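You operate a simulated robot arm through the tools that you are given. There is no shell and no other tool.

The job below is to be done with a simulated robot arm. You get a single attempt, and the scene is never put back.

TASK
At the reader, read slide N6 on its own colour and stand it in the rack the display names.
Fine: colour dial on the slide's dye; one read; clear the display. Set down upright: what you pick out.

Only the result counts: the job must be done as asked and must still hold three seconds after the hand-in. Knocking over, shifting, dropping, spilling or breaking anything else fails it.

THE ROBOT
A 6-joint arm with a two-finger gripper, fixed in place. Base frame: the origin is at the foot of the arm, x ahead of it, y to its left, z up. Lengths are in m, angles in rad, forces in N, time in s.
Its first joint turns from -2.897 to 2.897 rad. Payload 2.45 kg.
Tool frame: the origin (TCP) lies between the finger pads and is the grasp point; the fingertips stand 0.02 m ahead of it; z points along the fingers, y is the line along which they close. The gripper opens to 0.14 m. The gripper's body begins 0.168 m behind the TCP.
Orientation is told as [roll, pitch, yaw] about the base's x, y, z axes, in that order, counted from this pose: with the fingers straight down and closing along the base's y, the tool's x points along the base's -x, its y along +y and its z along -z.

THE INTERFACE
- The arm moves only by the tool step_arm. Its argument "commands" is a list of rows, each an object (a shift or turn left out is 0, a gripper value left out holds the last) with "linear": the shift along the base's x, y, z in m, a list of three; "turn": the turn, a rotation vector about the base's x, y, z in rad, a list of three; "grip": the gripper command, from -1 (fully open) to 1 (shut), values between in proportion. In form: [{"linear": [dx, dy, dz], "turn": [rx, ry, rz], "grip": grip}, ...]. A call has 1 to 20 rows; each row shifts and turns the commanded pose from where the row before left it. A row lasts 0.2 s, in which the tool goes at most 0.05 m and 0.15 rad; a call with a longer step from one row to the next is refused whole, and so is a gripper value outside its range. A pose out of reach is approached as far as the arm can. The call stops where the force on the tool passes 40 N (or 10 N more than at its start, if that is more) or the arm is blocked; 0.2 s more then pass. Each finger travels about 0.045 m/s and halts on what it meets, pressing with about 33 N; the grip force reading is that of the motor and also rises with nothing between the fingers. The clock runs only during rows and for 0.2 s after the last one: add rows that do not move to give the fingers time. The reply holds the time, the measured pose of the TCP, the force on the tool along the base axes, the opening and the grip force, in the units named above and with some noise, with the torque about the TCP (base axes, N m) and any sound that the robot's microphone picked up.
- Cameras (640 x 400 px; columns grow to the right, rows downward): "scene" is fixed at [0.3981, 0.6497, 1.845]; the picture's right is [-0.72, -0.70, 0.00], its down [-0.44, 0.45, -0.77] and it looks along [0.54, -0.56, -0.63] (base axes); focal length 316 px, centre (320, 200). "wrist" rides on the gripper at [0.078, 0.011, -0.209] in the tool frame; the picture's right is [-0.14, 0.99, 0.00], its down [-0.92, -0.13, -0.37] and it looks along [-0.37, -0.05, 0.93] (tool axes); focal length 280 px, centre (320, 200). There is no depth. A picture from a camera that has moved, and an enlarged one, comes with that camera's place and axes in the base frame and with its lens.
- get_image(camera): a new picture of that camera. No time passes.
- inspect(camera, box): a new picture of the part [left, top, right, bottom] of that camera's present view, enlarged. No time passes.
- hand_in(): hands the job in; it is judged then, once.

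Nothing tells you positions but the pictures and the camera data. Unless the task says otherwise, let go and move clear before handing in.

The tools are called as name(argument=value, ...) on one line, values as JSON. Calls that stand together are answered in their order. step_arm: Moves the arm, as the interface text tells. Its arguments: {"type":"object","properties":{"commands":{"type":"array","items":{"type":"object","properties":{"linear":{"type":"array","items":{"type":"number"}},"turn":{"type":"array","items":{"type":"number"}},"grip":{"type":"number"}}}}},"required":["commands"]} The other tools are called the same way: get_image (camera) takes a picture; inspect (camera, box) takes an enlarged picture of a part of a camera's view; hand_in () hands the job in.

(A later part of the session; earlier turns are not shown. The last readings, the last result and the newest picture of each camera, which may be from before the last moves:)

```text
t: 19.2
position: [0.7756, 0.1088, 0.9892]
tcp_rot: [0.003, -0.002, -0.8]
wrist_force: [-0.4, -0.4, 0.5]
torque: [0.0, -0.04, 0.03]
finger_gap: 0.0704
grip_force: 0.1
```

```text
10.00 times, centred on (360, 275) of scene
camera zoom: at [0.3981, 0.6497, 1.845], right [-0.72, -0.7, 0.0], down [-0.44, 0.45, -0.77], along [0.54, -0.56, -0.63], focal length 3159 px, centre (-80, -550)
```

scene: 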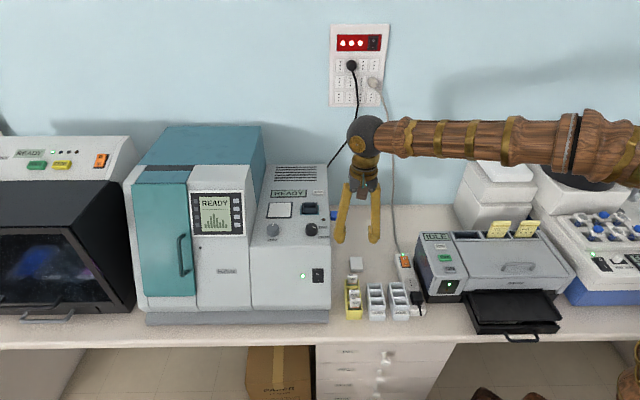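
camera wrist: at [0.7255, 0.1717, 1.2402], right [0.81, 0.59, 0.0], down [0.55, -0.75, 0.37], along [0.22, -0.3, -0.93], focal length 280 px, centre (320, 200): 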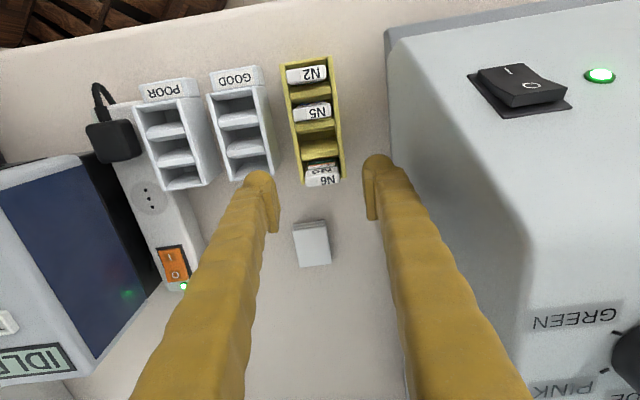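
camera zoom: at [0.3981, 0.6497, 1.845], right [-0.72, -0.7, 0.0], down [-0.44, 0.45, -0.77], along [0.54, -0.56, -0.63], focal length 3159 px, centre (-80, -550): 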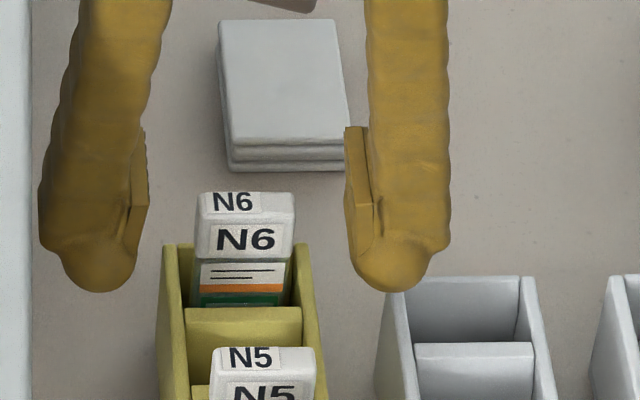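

The fingers are centred on N6 now. I'll close on it.

step_arm(commands=[{"grip": 0.45}, {"grip": 0.45}, {"grip": 0.45}, {"grip": 1.0}, {"grip": 1.0}, {"grip": 1.0}])

inspect(camera="scene", box=[340, 255, 380, 295])

inspect(camera="wrist", box=[260, 145, 380, 225])

```text
t: 20.6
position: [0.7762, 0.1102, 0.9884]
tcp_rot: [0.004, -0.004, -0.801]
wrist_force: [-0.4, -0.5, -0.9]
torque: [-0.01, -0.03, -0.01]
finger_gap: 0.0306
grip_force: 32.6
```

```text
10.00 times, centred on (360, 275) of scene
camera zoom: at [0.3981, 0.6497, 1.845], right [-0.72, -0.7, 0.0], down [-0.44, 0.45, -0.77], along [0.54, -0.56, -0.63], focal length 3159 px, centre (-80, -550)
```

zoom: 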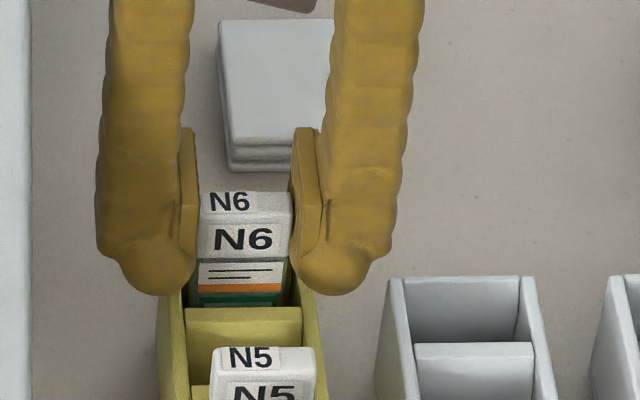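

```text
5.00 times, centred on (320, 185) of wrist
camera zoom: at [0.7285, 0.1732, 1.1973], right [0.81, 0.59, 0.0], down [0.55, -0.75, 0.37], along [0.22, -0.3, -0.93], focal length 1402 px, centre (320, 275)
```

zoom: 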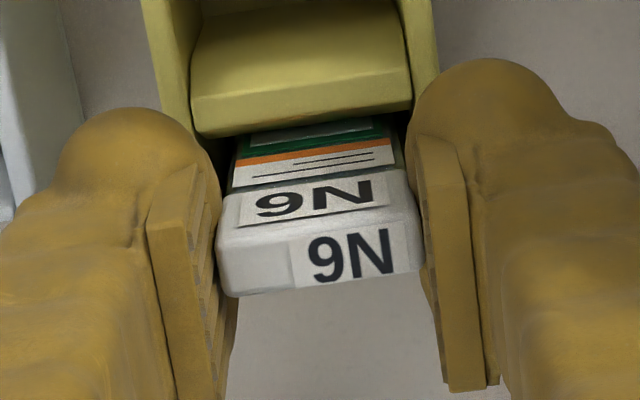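

N6 is held (gap 30.6 mm, no side force, rack unmoved). I'll lift it straight up.

step_arm(commands=[{"linear": [0, 0, 0.01]}, {"linear": [0, 0, 0.02]}, {"linear": [0, 0, 0.03]}, {"linear": [0, 0, 0.04]}, {"linear": [0, 0, 0.04]}, {"linear": [0, 0, 0.04]}, {"linear": [0, 0, 0.04]}, {"linear": [0, 0, 0.04]}, {"linear": [0, 0, 0.04]}, {}, {}])

inspect(camera="scene", box=[320, 200, 400, 300])

get_image(camera="wrist")

get_image(camera="scene")

```text
t: 23.0
position: [0.7784, 0.1105, 1.2929]
tcp_rot: [0.002, -0.001, -0.799]
wrist_force: [-0.4, 1.2, -1.4]
torque: [0.01, 0.03, -0.01]
finger_gap: 0.0306
grip_force: 32.6
```

```text
4.00 times, centred on (360, 250) of scene
camera zoom: at [0.3981, 0.6497, 1.845], right [-0.72, -0.7, 0.0], down [-0.44, 0.45, -0.77], along [0.54, -0.56, -0.63], focal length 1264 px, centre (160, 0)
```

zoom: 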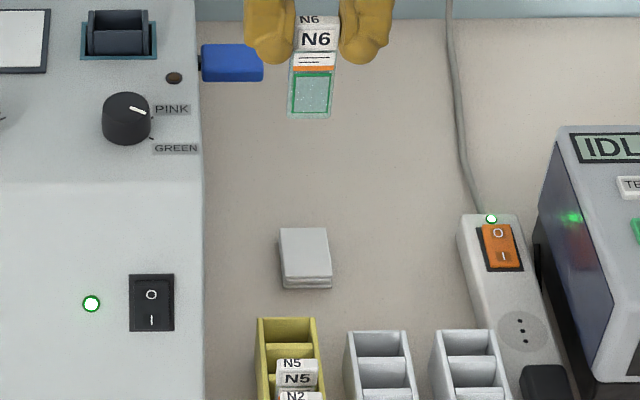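

```text
taken
camera wrist: at [0.7302, 0.1737, 1.4999], right [0.81, 0.59, 0.0], down [0.55, -0.75, 0.37], along [0.22, -0.3, -0.93], focal length 280 px, centre (320, 200)
```

wrist: 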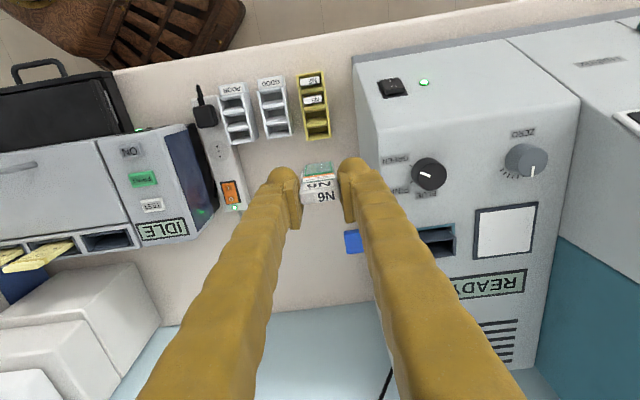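

```text
taken
```

scene: 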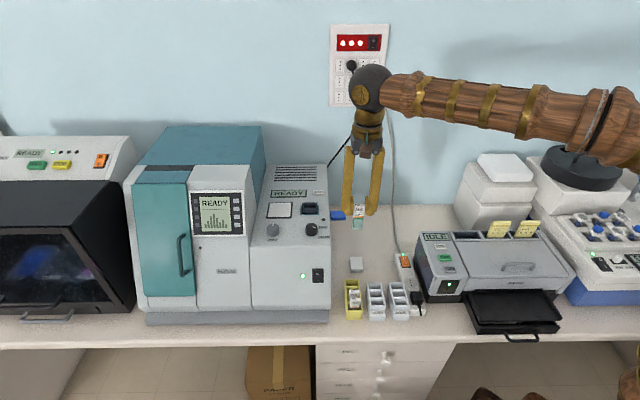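

inspect(camera="scene", box=[345, 200, 373, 234])

inspect(camera="scene", box=[335, 270, 420, 330])

```text
11.76 times, centred on (359, 217) of scene
camera zoom: at [0.3981, 0.6497, 1.845], right [-0.72, -0.7, 0.0], down [-0.44, 0.45, -0.77], along [0.54, -0.56, -0.63], focal length 3716 px, centre (-139, 0)
```

zoom: 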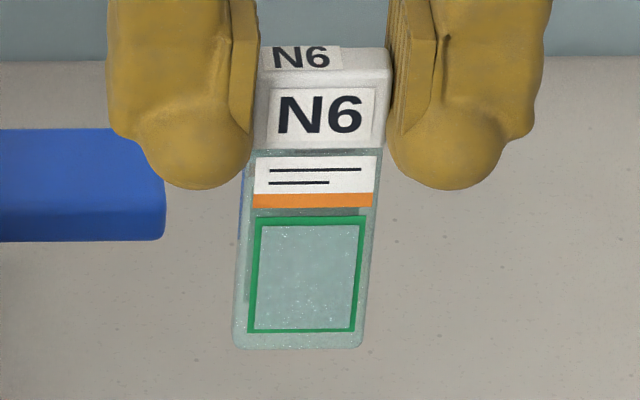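

```text
6.67 times, centred on (378, 300) of scene
camera zoom: at [0.3981, 0.6497, 1.845], right [-0.72, -0.7, 0.0], down [-0.44, 0.45, -0.77], along [0.54, -0.56, -0.63], focal length 2106 px, centre (-63, -467)
```

zoom: 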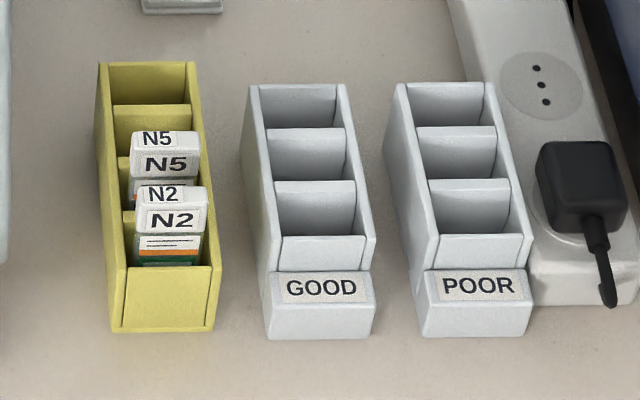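

N6 shows a green frame, confirming GREEN, and it hangs straight in the grip (bottom ~7 cm below the TCP). I'll carry it to above the reader's holder.

step_arm(commands=[{"linear": [0, 0, 0.02]}, {"linear": [0.04, -0.0013, 0]}, {"linear": [0.04, -0.0013, 0]}, {"linear": [0.04, -0.0013, 0]}, {"linear": [0.04, -0.0013, 0]}, {"linear": [0.04, -0.0013, 0]}, {}, {}, {}])

inspect(camera="scene", box=[285, 165, 345, 225])

get_image(camera="wrist")

inspect(camera="wrist", box=[260, 110, 380, 230])

```text
t: 25.0
position: [0.9749, 0.102, 1.3132]
tcp_rot: [0.004, -0.002, -0.799]
wrist_force: [0.2, 0.1, -1.2]
torque: [-0.01, 0.02, 0.0]
finger_gap: 0.0307
grip_force: 32.9
```

```text
6.67 times, centred on (315, 195) of scene
camera zoom: at [0.3981, 0.6497, 1.845], right [-0.72, -0.7, 0.0], down [-0.44, 0.45, -0.77], along [0.54, -0.56, -0.63], focal length 2106 px, centre (353, 233)
```

zoom: 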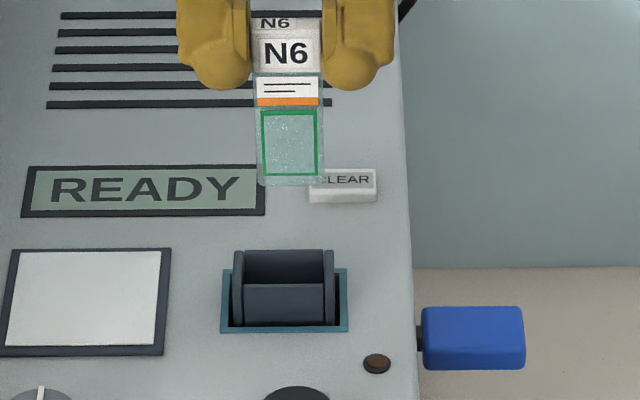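

```text
taken
camera wrist: at [0.9271, 0.1657, 1.5217], right [0.81, 0.59, 0.0], down [0.55, -0.75, 0.37], along [0.22, -0.3, -0.93], focal length 280 px, centre (320, 200)
```

wrist: 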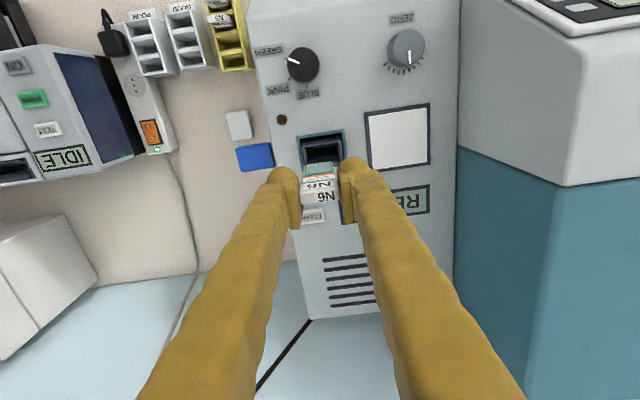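

```text
3.33 times, centred on (320, 170) of wrist
camera zoom: at [0.9271, 0.1657, 1.5217], right [0.81, 0.59, 0.0], down [0.55, -0.75, 0.37], along [0.22, -0.3, -0.93], focal length 935 px, centre (320, 300)
```

zoom: 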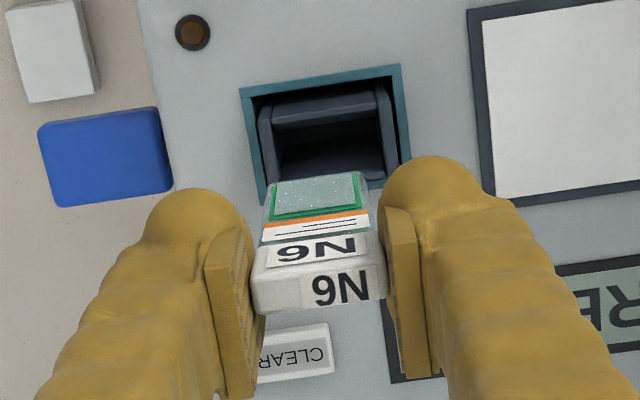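

The slide hangs just over the holder; both cameras agree it needs ~4 mm more toward the display side. I'll shift and lower until its bottom is just above the holder, then check.

step_arm(commands=[{"linear": [0.0025, 0.003, 0]}, {"linear": [0, 0, -0.02]}, {"linear": [0, 0, -0.02]}, {}, {}, {}])

inspect(camera="scene", box=[290, 175, 335, 220])

inspect(camera="wrist", box=[270, 110, 370, 210])

```text
t: 26.4
position: [0.9773, 0.1051, 1.2707]
tcp_rot: [0.003, -0.001, -0.8]
wrist_force: [0.0, -0.8, -0.3]
torque: [0.03, -0.01, 0.01]
finger_gap: 0.0309
grip_force: 32.7
```

```text
8.89 times, centred on (312, 198) of scene
camera zoom: at [0.3981, 0.6497, 1.845], right [-0.72, -0.7, 0.0], down [-0.44, 0.45, -0.77], along [0.54, -0.56, -0.63], focal length 2808 px, centre (387, 222)
```

zoom: 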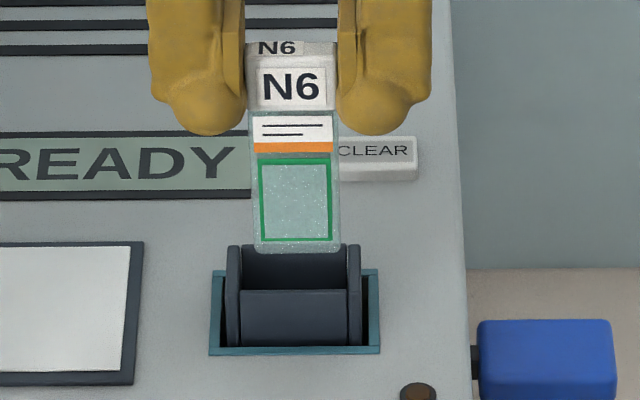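

```text
4.00 times, centred on (320, 160) of wrist
camera zoom: at [0.9288, 0.1683, 1.4782], right [0.81, 0.59, 0.0], down [0.55, -0.75, 0.37], along [0.22, -0.3, -0.93], focal length 1122 px, centre (320, 360)
```

zoom: 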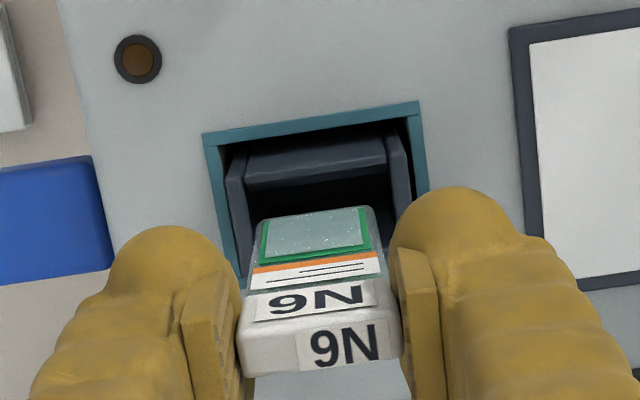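

Alignment is within ~1.5 mm of the holder's middle. I'll nudge slightly and lower the slide into the holder in small steps watching the force.

step_arm(commands=[{"linear": [0.0008, 0.001, 0]}, {"linear": [0, 0, -0.005]}, {"linear": [0, 0, -0.005]}, {"linear": [0, 0, -0.005]}, {"linear": [0, 0, -0.005]}, {}])

inspect(camera="scene", box=[290, 175, 335, 220])

inspect(camera="wrist", box=[270, 110, 370, 210])

```text
t: 27.8
position: [0.9769, 0.1069, 1.2504]
tcp_rot: [0.004, -0.002, -0.799]
wrist_force: [0.0, 0.0, -1.2]
torque: [0.0, 0.01, 0.0]
finger_gap: 0.0306
grip_force: 33.0
```

```text
8.89 times, centred on (312, 198) of scene
camera zoom: at [0.3981, 0.6497, 1.845], right [-0.72, -0.7, 0.0], down [-0.44, 0.45, -0.77], along [0.54, -0.56, -0.63], focal length 2808 px, centre (387, 222)
```

zoom: 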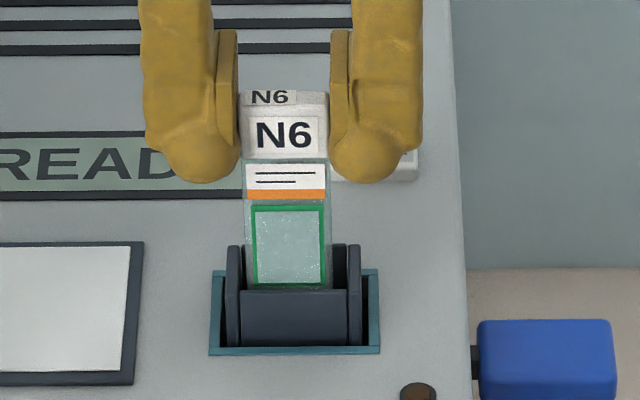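

```text
4.00 times, centred on (320, 160) of wrist
camera zoom: at [0.9297, 0.1714, 1.4582], right [0.81, 0.59, 0.0], down [0.55, -0.75, 0.37], along [0.22, -0.3, -0.93], focal length 1122 px, centre (320, 360)
```

zoom: 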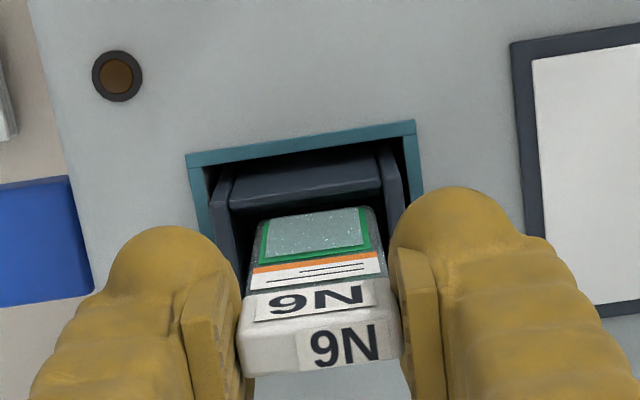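

The slide's lower end is inside the holder; it is ~2 mm toward the left wall, so I'll shift it back 2 mm and continue down slowly.

step_arm(commands=[{"linear": [-0.0012, -0.0012, 0]}, {}, {}])

inspect(camera="scene", box=[290, 175, 335, 220])

```text
t: 28.6
position: [0.9763, 0.1064, 1.2491]
tcp_rot: [0.003, -0.003, -0.8]
wrist_force: [0.3, -0.4, -0.8]
torque: [0.02, 0.01, 0.02]
finger_gap: 0.0305
grip_force: 33.2
```

```text
8.89 times, centred on (312, 198) of scene
camera zoom: at [0.3981, 0.6497, 1.845], right [-0.72, -0.7, 0.0], down [-0.44, 0.45, -0.77], along [0.54, -0.56, -0.63], focal length 2808 px, centre (387, 222)
```

zoom: 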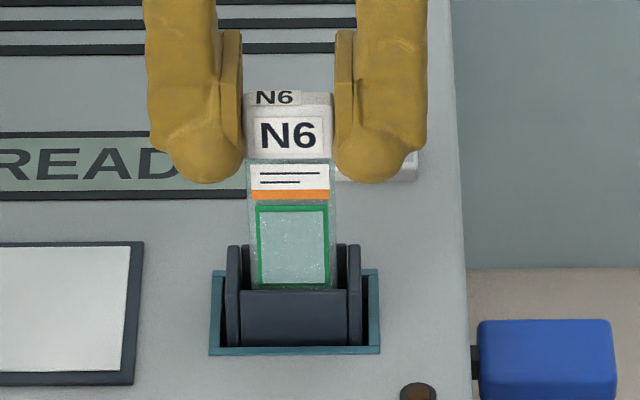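

Centred. Lowering further in small steps.

step_arm(commands=[{"linear": [0, 0, -0.005]}, {"linear": [0, 0, -0.005]}, {"linear": [0, 0, -0.005]}, {}])

inspect(camera="scene", box=[290, 175, 335, 220])

```text
t: 29.6
position: [0.9768, 0.1051, 1.2357]
tcp_rot: [0.006, -0.001, -0.801]
wrist_force: [0.9, -0.6, -0.6]
torque: [0.01, 0.04, 0.0]
finger_gap: 0.0307
grip_force: 33.2
```

```text
8.89 times, centred on (312, 198) of scene
camera zoom: at [0.3981, 0.6497, 1.845], right [-0.72, -0.7, 0.0], down [-0.44, 0.45, -0.77], along [0.54, -0.56, -0.63], focal length 2808 px, centre (387, 222)
```

zoom: 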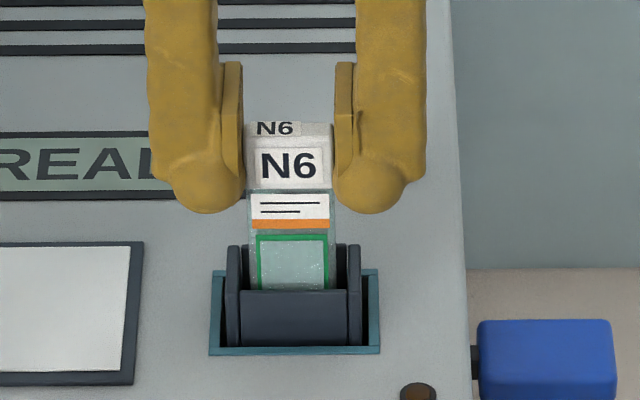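

step_arm(commands=[{"linear": [0, 0, -0.004]}, {"linear": [0, 0, -0.004]}, {"linear": [0, 0, -0.004]}, {}])

inspect(camera="scene", box=[290, 175, 335, 220])

inspect(camera="wrist", box=[270, 120, 370, 220])

```text
t: 30.6
position: [0.9774, 0.1062, 1.2229]
tcp_rot: [0.001, 0.0, -0.799]
wrist_force: [-0.2, 0.4, -0.1]
torque: [-0.01, -0.01, 0.0]
finger_gap: 0.0308
grip_force: 32.9
```

```text
8.89 times, centred on (312, 198) of scene
camera zoom: at [0.3981, 0.6497, 1.845], right [-0.72, -0.7, 0.0], down [-0.44, 0.45, -0.77], along [0.54, -0.56, -0.63], focal length 2808 px, centre (387, 222)
```

zoom: 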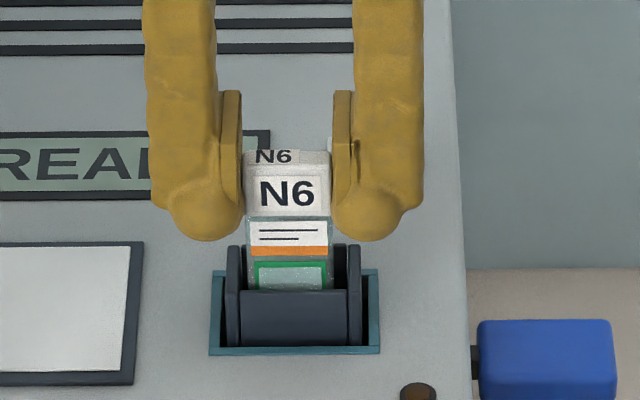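

```text
4.00 times, centred on (320, 170) of wrist
camera zoom: at [0.9296, 0.1709, 1.4316], right [0.81, 0.59, 0.0], down [0.55, -0.75, 0.37], along [0.22, -0.3, -0.93], focal length 1122 px, centre (320, 320)
```

zoom: 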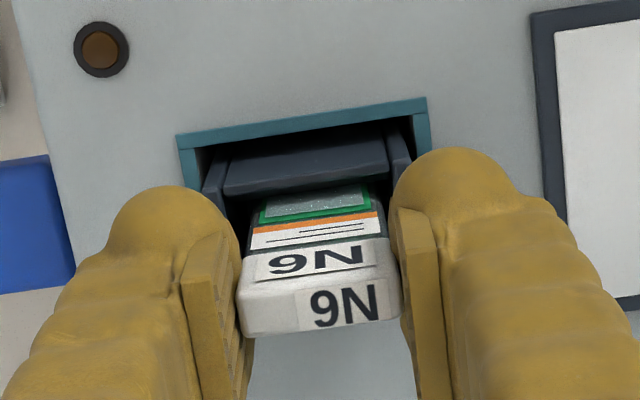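

step_arm(commands=[{"linear": [0, 0, -0.003]}, {"linear": [0, 0, -0.003]}, {"linear": [0, 0, -0.003]}, {}])

inspect(camera="scene", box=[290, 175, 335, 220])

```text
t: 31.6
position: [0.9772, 0.1065, 1.2139]
tcp_rot: [0.003, -0.002, -0.8]
wrist_force: [0.2, -0.8, -0.6]
torque: [0.03, 0.02, -0.02]
finger_gap: 0.0305
grip_force: 33.1
```

```text
8.89 times, centred on (312, 198) of scene
camera zoom: at [0.3981, 0.6497, 1.845], right [-0.72, -0.7, 0.0], down [-0.44, 0.45, -0.77], along [0.54, -0.56, -0.63], focal length 2808 px, centre (387, 222)
```

zoom: 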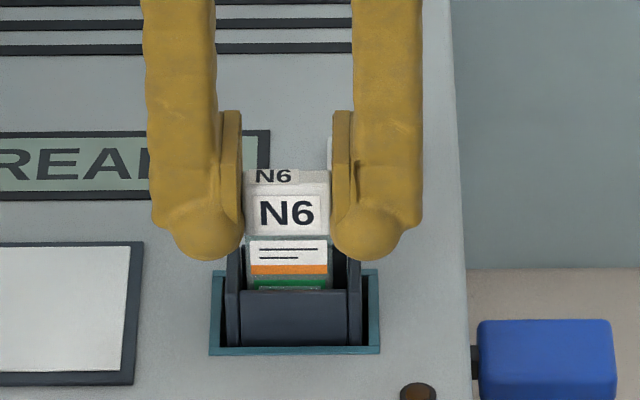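

step_arm(commands=[{"linear": [0, 0, -0.002]}, {"linear": [0, 0, -0.002]}, {"linear": [0, 0, -0.002]}, {}])

inspect(camera="scene", box=[290, 175, 335, 220])

inspect(camera="wrist", box=[270, 120, 370, 220])

```text
t: 32.6
position: [0.9768, 0.1067, 1.2083]
tcp_rot: [0.001, -0.002, -0.801]
wrist_force: [-0.5, 1.0, 1.7]
torque: [0.07, 0.03, -0.03]
finger_gap: 0.0308
grip_force: 33.4
```

```text
8.89 times, centred on (312, 198) of scene
camera zoom: at [0.3981, 0.6497, 1.845], right [-0.72, -0.7, 0.0], down [-0.44, 0.45, -0.77], along [0.54, -0.56, -0.63], focal length 2808 px, centre (387, 222)
```

zoom: 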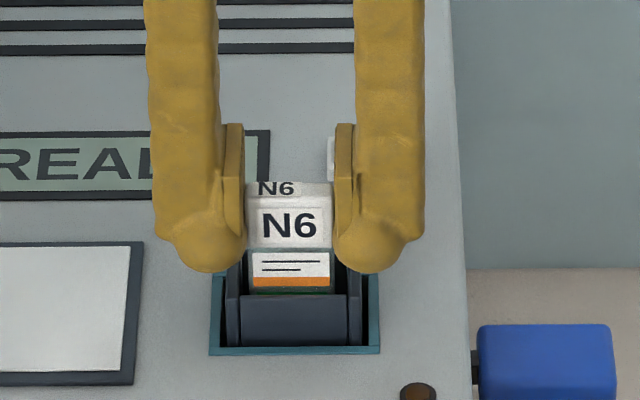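

```text
4.00 times, centred on (320, 170) of wrist
camera zoom: at [0.9294, 0.1703, 1.4166], right [0.81, 0.59, 0.0], down [0.55, -0.75, 0.37], along [0.22, -0.3, -0.93], focal length 1122 px, centre (320, 320)
```

zoom: 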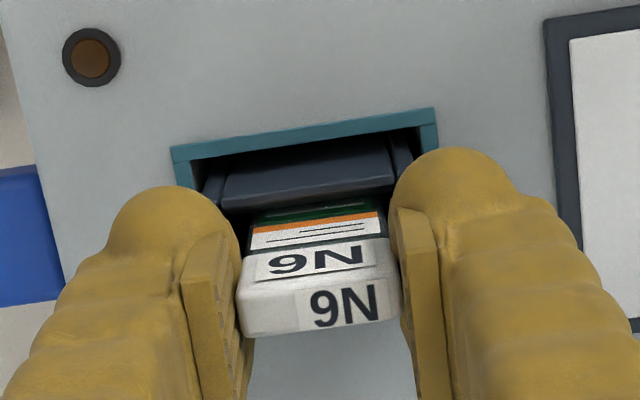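

The holder and lever dipped ~2 mm: the slide is seated on the sprung carriage. I'll back up 2 mm so the carriage isn't pushed, then open the fingers.

step_arm(commands=[{"linear": [0, 0, 0.0025]}, {}, {"grip": 0.5}, {"grip": 0.4}, {"grip": 0.25}, {"grip": 0.15}, {"grip": 0.15}])

inspect(camera="scene", box=[290, 175, 335, 220])

inspect(camera="wrist", box=[270, 120, 370, 220])

```text
t: 34.2
position: [0.9777, 0.1067, 1.2103]
tcp_rot: [0.005, -0.002, -0.798]
wrist_force: [-0.1, -0.8, 0.5]
torque: [-0.01, 0.01, 0.01]
finger_gap: 0.0599
grip_force: 0.1
```

```text
8.89 times, centred on (312, 198) of scene
camera zoom: at [0.3981, 0.6497, 1.845], right [-0.72, -0.7, 0.0], down [-0.44, 0.45, -0.77], along [0.54, -0.56, -0.63], focal length 2808 px, centre (387, 222)
```

zoom: 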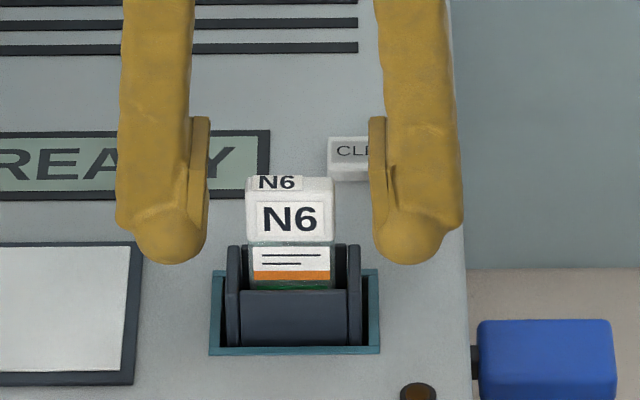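

```text
4.00 times, centred on (320, 170) of wrist
camera zoom: at [0.9298, 0.1699, 1.419], right [0.81, 0.59, 0.0], down [0.55, -0.75, 0.37], along [0.22, -0.3, -0.93], focal length 1122 px, centre (320, 320)
```

zoom: 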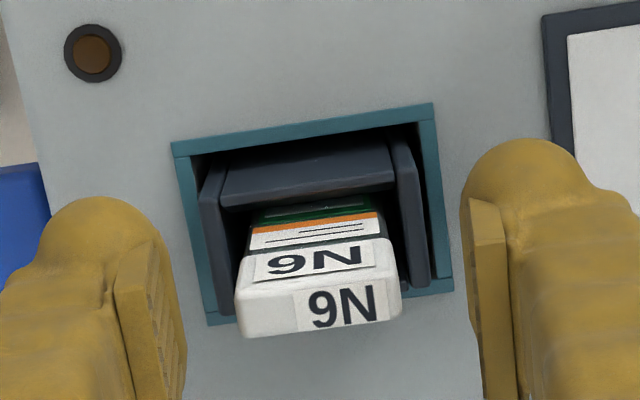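

N6 stands in the holder and the display still reads READY. I'll rise straight up, close the gripper, and move over the blue lever.

step_arm(commands=[{"linear": [0, 0, 0.02]}, {"linear": [0, 0, 0.03]}, {"linear": [0, 0, 0.04]}, {"linear": [0, 0, 0.03]}, {"linear": [-0.0235, -0.0225, 0], "grip": 1.0}, {"linear": [-0.0235, -0.0225, 0], "grip": 1.0}, {"linear": [-0.0235, -0.0225, 0], "grip": 1.0}, {"grip": 1.0}, {"grip": 1.0}, {"linear": [0, 0, -0.04]}, {"linear": [0, 0, -0.04]}, {}, {}, {}])

get_image(camera="wrist")

inspect(camera="scene", box=[285, 160, 365, 240])

```text
t: 37.2
position: [0.9066, 0.0391, 1.2485]
tcp_rot: [0.004, -0.002, -0.8]
wrist_force: [0.4, 0.2, 0.4]
torque: [0.01, 0.01, -0.03]
finger_gap: 0.0001
grip_force: 29.4
```

```text
taken
camera wrist: at [0.859, 0.1025, 1.4574], right [0.81, 0.59, 0.0], down [0.55, -0.75, 0.37], along [0.22, -0.3, -0.93], focal length 280 px, centre (320, 200)
```

wrist: 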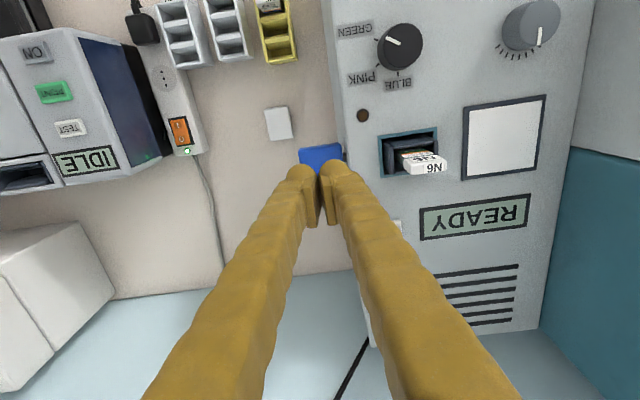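

```text
5.00 times, centred on (325, 200) of scene
camera zoom: at [0.3981, 0.6497, 1.845], right [-0.72, -0.7, 0.0], down [-0.44, 0.45, -0.77], along [0.54, -0.56, -0.63], focal length 1579 px, centre (295, 200)
```

zoom: 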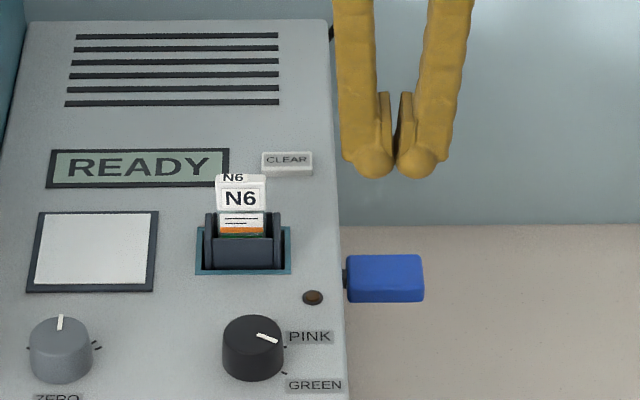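

The closed fingers are lined up right over the lever. I'll lower to just above it.

step_arm(commands=[{"linear": [0, 0, -0.03]}, {"linear": [0, 0, -0.03]}, {"linear": [0, 0, -0.012]}, {}, {}])

inspect(camera="scene", box=[285, 160, 365, 240])

get_image(camera="wrist")

```text
t: 38.4
position: [0.9077, 0.0398, 1.1773]
tcp_rot: [0.003, -0.002, -0.801]
wrist_force: [-0.5, -0.4, -0.5]
torque: [-0.01, -0.01, 0.0]
finger_gap: 0.0003
grip_force: 29.3
```

```text
5.00 times, centred on (325, 200) of scene
camera zoom: at [0.3981, 0.6497, 1.845], right [-0.72, -0.7, 0.0], down [-0.44, 0.45, -0.77], along [0.54, -0.56, -0.63], focal length 1579 px, centre (295, 200)
```

zoom: 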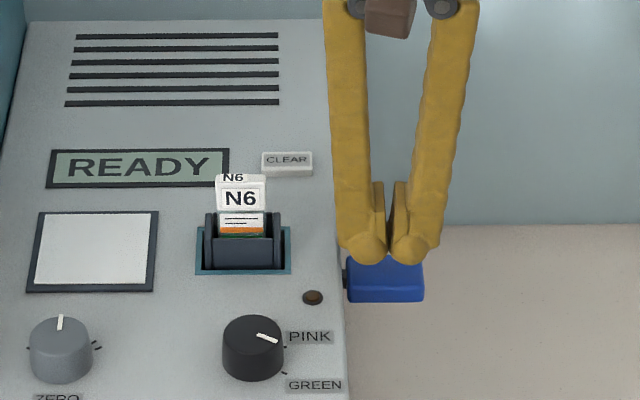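

```text
taken
camera wrist: at [0.8599, 0.1034, 1.3856], right [0.81, 0.59, 0.0], down [0.55, -0.75, 0.37], along [0.22, -0.3, -0.93], focal length 280 px, centre (320, 200)
```

wrist: 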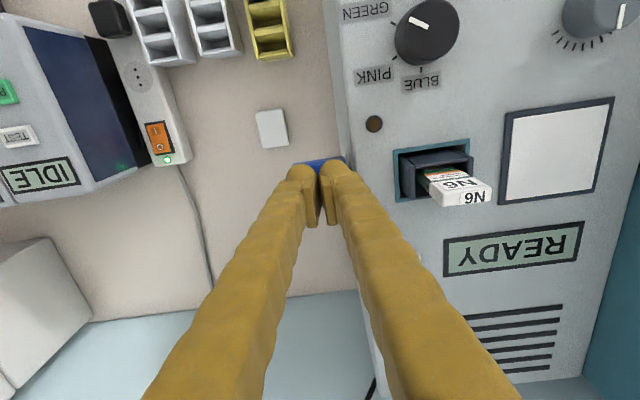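

The fingers' outer side would graze the reader wall while pushing down, so I'll rise a bit and turn the gripper 90° so its narrow side faces the reader.

step_arm(commands=[{"linear": [0, 0, 0.05]}, {"turn": [0, 0, 0.143]}, {"turn": [0, 0, 0.143]}, {"turn": [0, 0, 0.143]}, {"turn": [0, 0, 0.143]}, {"turn": [0, 0, 0.143]}, {"turn": [0, 0, 0.143]}, {"turn": [0, 0, 0.143]}, {"turn": [0, 0, 0.143]}, {"turn": [0, 0, 0.143]}, {"turn": [0, 0, 0.143]}, {"turn": [0, 0, 0.141]}, {}, {}])

inspect(camera="scene", box=[285, 160, 365, 240])

get_image(camera="wrist")

```text
t: 41.4
position: [0.9049, 0.0394, 1.2279]
tcp_rot: [0.001, -0.002, 0.773]
wrist_force: [0.1, 0.2, 0.0]
torque: [-0.01, 0.0, -0.01]
finger_gap: 0.0002
grip_force: 29.2
```

```text
5.00 times, centred on (325, 200) of scene
camera zoom: at [0.3981, 0.6497, 1.845], right [-0.72, -0.7, 0.0], down [-0.44, 0.45, -0.77], along [0.54, -0.56, -0.63], focal length 1579 px, centre (295, 200)
```

zoom: 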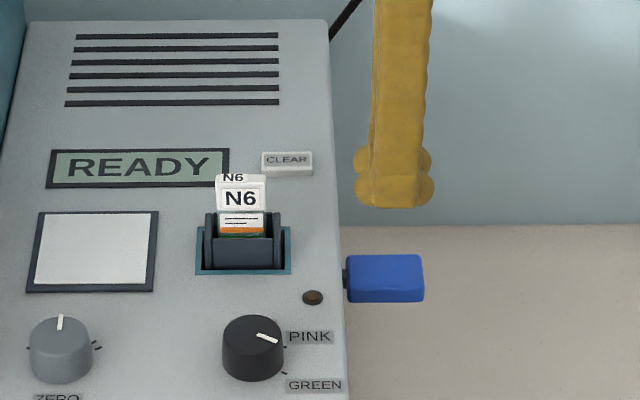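

```text
taken
camera wrist: at [0.8423, -0.0075, 1.4367], right [-0.59, 0.81, 0.0], down [0.75, 0.55, 0.37], along [0.3, 0.22, -0.93], focal length 280 px, centre (320, 200)
```

wrist: 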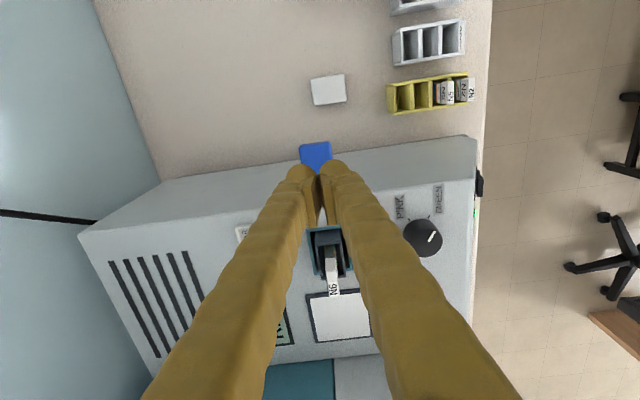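

Now there's clear room next to the reader. I'll shift 4 mm outward and go down to the lever.

step_arm(commands=[{"linear": [-0.0029, -0.0028, 0]}, {"linear": [0, 0, -0.03]}, {"linear": [0, 0, -0.025]}, {}, {}])

inspect(camera="scene", box=[285, 160, 365, 240])

```text
t: 42.6
position: [0.9054, 0.0372, 1.1726]
tcp_rot: [0.002, -0.002, 0.771]
wrist_force: [0.6, 0.1, 0.5]
torque: [0.0, -0.01, 0.0]
finger_gap: 0.0
grip_force: 29.5
```

```text
5.00 times, centred on (325, 200) of scene
camera zoom: at [0.3981, 0.6497, 1.845], right [-0.72, -0.7, 0.0], down [-0.44, 0.45, -0.77], along [0.54, -0.56, -0.63], focal length 1579 px, centre (295, 200)
```

zoom: 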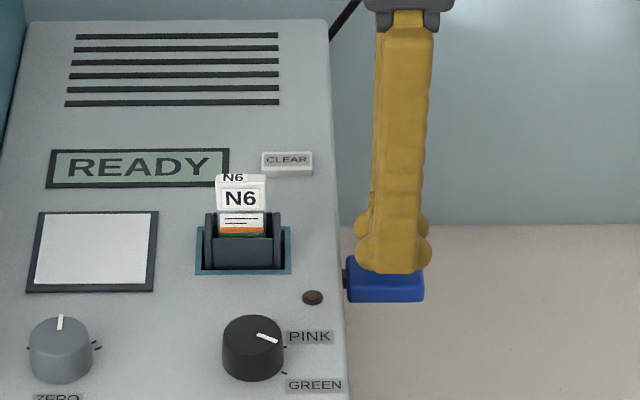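

Now I'll press the lever down gradually, watching force and display.

step_arm(commands=[{"linear": [0, 0, -0.005]}, {"linear": [0, 0, -0.005]}, {"linear": [0, 0, -0.005]}, {"linear": [0, 0, -0.005]}])

inspect(camera="scene", box=[285, 160, 365, 240])

```text
t: 43.6
position: [0.9049, 0.037, 1.1523]
tcp_rot: [0.005, -0.003, 0.772]
wrist_force: [0.9, 0.4, 1.8]
torque: [-0.04, -0.03, 0.0]
finger_gap: 0.0
grip_force: 29.6
```

```text
5.00 times, centred on (325, 200) of scene
camera zoom: at [0.3981, 0.6497, 1.845], right [-0.72, -0.7, 0.0], down [-0.44, 0.45, -0.77], along [0.54, -0.56, -0.63], focal length 1579 px, centre (295, 200)
```

zoom: 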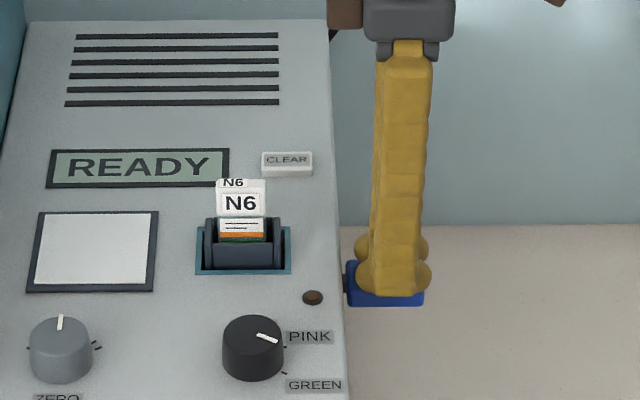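

step_arm(commands=[{"linear": [0, 0, -0.005]}, {"linear": [0, 0, -0.005]}, {"linear": [0, 0, -0.005]}])

inspect(camera="scene", box=[285, 160, 365, 240])

```text
t: 44.4
position: [0.9044, 0.0355, 1.138]
tcp_rot: [0.002, -0.002, 0.771]
wrist_force: [1.7, 1.1, 4.4]
torque: [0.0, 0.01, 0.0]
finger_gap: 0.0062
grip_force: 29.8
```

```text
5.00 times, centred on (325, 200) of scene
camera zoom: at [0.3981, 0.6497, 1.845], right [-0.72, -0.7, 0.0], down [-0.44, 0.45, -0.77], along [0.54, -0.56, -0.63], focal length 1579 px, centre (295, 200)
```

zoom: 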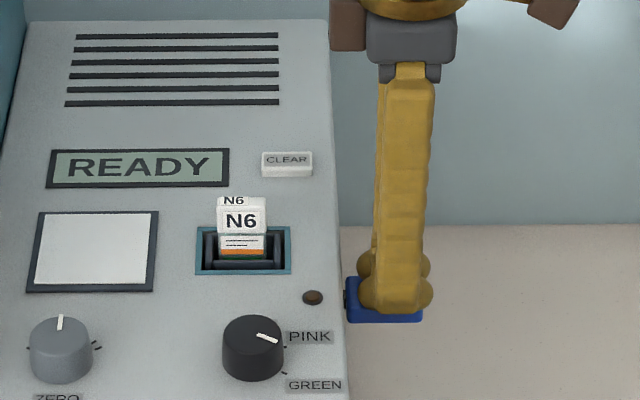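

The carriage is descending, but the finger gap grew to 6 mm — something is wedging between the fingertips. I'll look from the wrist before going on.

get_image(camera="wrist")

inspect(camera="wrist", box=[270, 120, 380, 230])

inspect(camera="scene", box=[325, 205, 350, 230])

```text
taken
camera wrist: at [0.8392, -0.0108, 1.3459], right [-0.59, 0.81, 0.0], down [0.75, 0.55, 0.37], along [0.3, 0.22, -0.93], focal length 280 px, centre (320, 200)
```

wrist: 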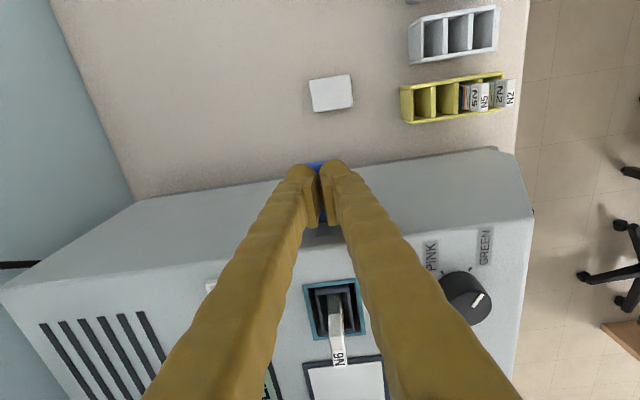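

```text
3.64 times, centred on (325, 175) of wrist
camera zoom: at [0.8392, -0.0108, 1.3459], right [-0.59, 0.81, 0.0], down [0.75, 0.55, 0.37], along [0.3, 0.22, -0.93], focal length 1020 px, centre (302, 291)
```

zoom: 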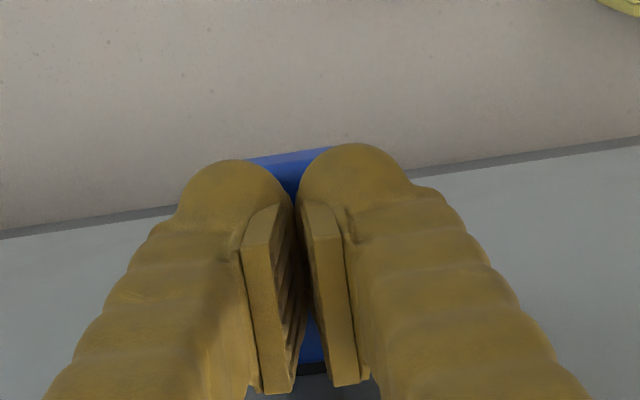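

```text
16.00 times, centred on (338, 218) of scene
camera zoom: at [0.3981, 0.6497, 1.845], right [-0.72, -0.7, 0.0], down [-0.44, 0.45, -0.77], along [0.54, -0.56, -0.63], focal length 5054 px, centre (40, -80)
```

zoom: 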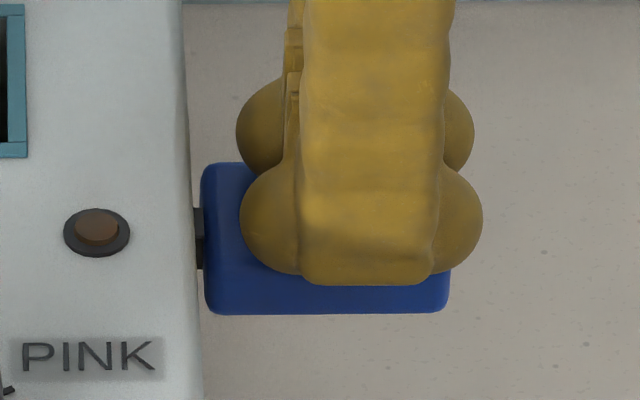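

Both fingertips seem to be on the lever, force is only ~5 N and the display still says READY. I'll continue a few mm at a time watching the gap.

step_arm(commands=[{"linear": [0, 0, -0.003]}])

inspect(camera="scene", box=[325, 200, 350, 235])

inspect(camera="wrist", box=[270, 120, 380, 230])

```text
t: 44.8
position: [0.9028, 0.0356, 1.1346]
tcp_rot: [0.004, -0.002, 0.77]
wrist_force: [1.6, 0.9, 3.5]
torque: [-0.04, -0.01, 0.0]
finger_gap: 0.0059
grip_force: 29.3
```

```text
11.43 times, centred on (338, 218) of scene
camera zoom: at [0.3981, 0.6497, 1.845], right [-0.72, -0.7, 0.0], down [-0.44, 0.45, -0.77], along [0.54, -0.56, -0.63], focal length 3610 px, centre (120, 0)
```

zoom: 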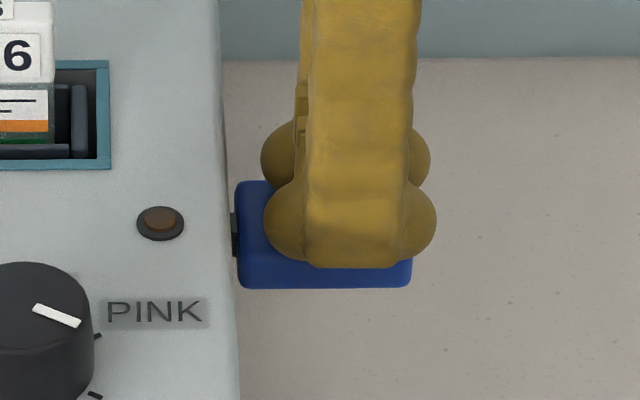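

```text
3.64 times, centred on (325, 175) of wrist
camera zoom: at [0.8391, -0.0109, 1.343], right [-0.59, 0.81, 0.0], down [0.75, 0.55, 0.37], along [0.3, 0.22, -0.93], focal length 1020 px, centre (302, 291)
```

zoom: 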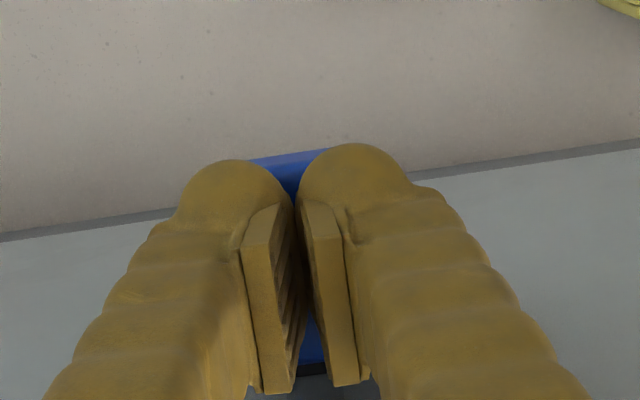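

The gap is stable and the force low; continuing down in small steps.

step_arm(commands=[{"linear": [0, 0, -0.004]}, {"linear": [0, 0, -0.004]}])

inspect(camera="scene", box=[285, 170, 365, 240])

```text
t: 45.4
position: [0.9014, 0.036, 1.1283]
tcp_rot: [0.003, 0.0, 0.772]
wrist_force: [-1.8, -1.0, 5.9]
torque: [-0.07, -0.02, -0.03]
finger_gap: 0.0
grip_force: 29.9
```

```text
5.71 times, centred on (325, 205) of scene
camera zoom: at [0.3981, 0.6497, 1.845], right [-0.72, -0.7, 0.0], down [-0.44, 0.45, -0.77], along [0.54, -0.56, -0.63], focal length 1805 px, centre (291, 171)
```

zoom: 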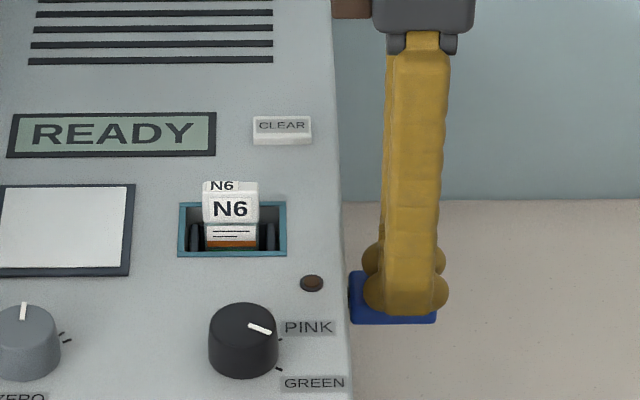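

step_arm(commands=[{"linear": [0, 0, -0.004]}, {"linear": [0, 0, -0.004]}])

inspect(camera="scene", box=[285, 170, 365, 240])

```text
t: 46.0
position: [0.9027, 0.0371, 1.1203]
tcp_rot: [0.001, -0.003, 0.772]
wrist_force: [1.1, -3.4, 4.7]
torque: [-0.09, 0.0, 0.01]
finger_gap: 0.0059
grip_force: 29.6
```

```text
5.71 times, centred on (325, 205) of scene
camera zoom: at [0.3981, 0.6497, 1.845], right [-0.72, -0.7, 0.0], down [-0.44, 0.45, -0.77], along [0.54, -0.56, -0.63], focal length 1805 px, centre (291, 171)
```

zoom: 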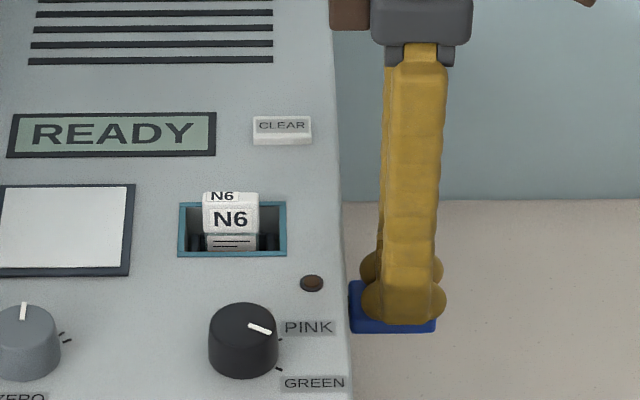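

step_arm(commands=[{"linear": [0, 0, -0.004]}, {"linear": [0, 0, -0.004]}])

inspect(camera="scene", box=[285, 170, 365, 240])

inspect(camera="wrist", box=[270, 120, 380, 230])

```text
t: 46.6
position: [0.9033, 0.0356, 1.111]
tcp_rot: [0.003, -0.001, 0.771]
wrist_force: [-5.6, -0.3, 10.6]
torque: [-0.01, 0.09, 0.0]
finger_gap: 0.0057
grip_force: 29.7
```

```text
5.71 times, centred on (325, 205) of scene
camera zoom: at [0.3981, 0.6497, 1.845], right [-0.72, -0.7, 0.0], down [-0.44, 0.45, -0.77], along [0.54, -0.56, -0.63], focal length 1805 px, centre (291, 171)
```

zoom: 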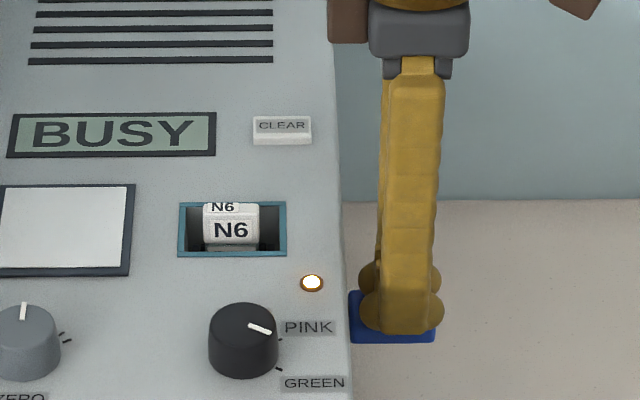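

```text
3.64 times, centred on (325, 175) of wrist
camera zoom: at [0.8402, -0.0095, 1.3197], right [-0.59, 0.81, 0.0], down [0.75, 0.55, 0.37], along [0.3, 0.22, -0.93], focal length 1020 px, centre (302, 291)
```

zoom: 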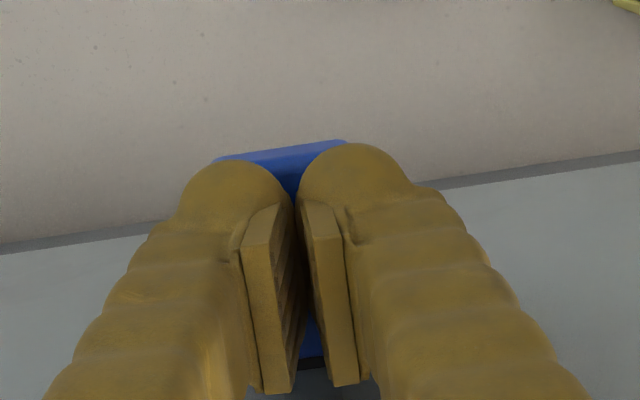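

The display shows BUSY and the lamp is lit: the read started. I'll hold the lever still and wait.

step_arm(commands=[{}, {}, {}, {}, {}])

inspect(camera="scene", box=[285, 170, 365, 240])

```text
t: 47.8
position: [0.9044, 0.0378, 1.1096]
tcp_rot: [0.001, -0.002, 0.771]
wrist_force: [-5.3, 1.7, 15.1]
torque: [0.03, 0.11, -0.01]
finger_gap: 0.0061
grip_force: 30.2
```

```text
5.71 times, centred on (325, 205) of scene
camera zoom: at [0.3981, 0.6497, 1.845], right [-0.72, -0.7, 0.0], down [-0.44, 0.45, -0.77], along [0.54, -0.56, -0.63], focal length 1805 px, centre (291, 171)
```

zoom: 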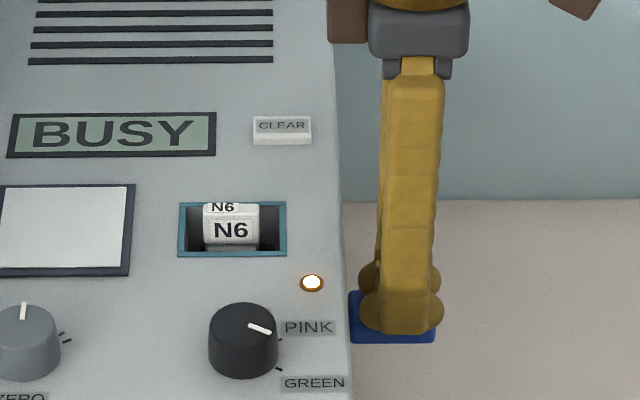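

step_arm(commands=[{}, {}, {}, {}, {}, {}, {}, {}, {}, {}])

inspect(camera="scene", box=[285, 170, 365, 240])

```text
t: 50.0
position: [0.9033, 0.0383, 1.1106]
tcp_rot: [0.002, -0.001, 0.772]
wrist_force: [-1.5, 2.3, 17.4]
torque: [0.01, 0.02, 0.0]
finger_gap: 0.0059
grip_force: 29.3
```

```text
5.71 times, centred on (325, 205) of scene
camera zoom: at [0.3981, 0.6497, 1.845], right [-0.72, -0.7, 0.0], down [-0.44, 0.45, -0.77], along [0.54, -0.56, -0.63], focal length 1805 px, centre (291, 171)
```

zoom: 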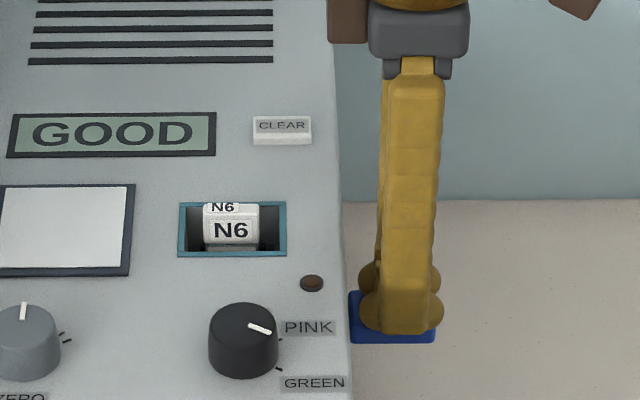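

The display now says GOOD. I'll let the lever come up slowly and see whether the carriage follows.

step_arm(commands=[{"linear": [0, 0, 0.002]}, {"linear": [0, 0, 0.003]}, {"linear": [0, 0, 0.004]}, {"linear": [0, 0, 0.004]}, {}])

inspect(camera="scene", box=[285, 170, 365, 240])

```text
t: 51.2
position: [0.9032, 0.0373, 1.1246]
tcp_rot: [0.005, -0.001, 0.772]
wrist_force: [-1.5, 1.6, 3.9]
torque: [-0.01, 0.0, 0.0]
finger_gap: 0.0059
grip_force: 29.4
```

```text
5.71 times, centred on (325, 205) of scene
camera zoom: at [0.3981, 0.6497, 1.845], right [-0.72, -0.7, 0.0], down [-0.44, 0.45, -0.77], along [0.54, -0.56, -0.63], focal length 1805 px, centre (291, 171)
```

zoom: 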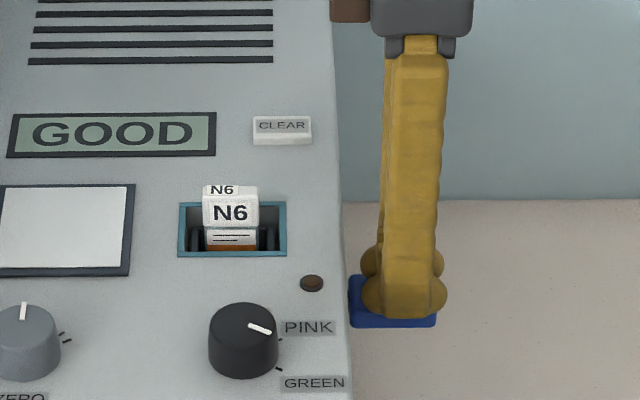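

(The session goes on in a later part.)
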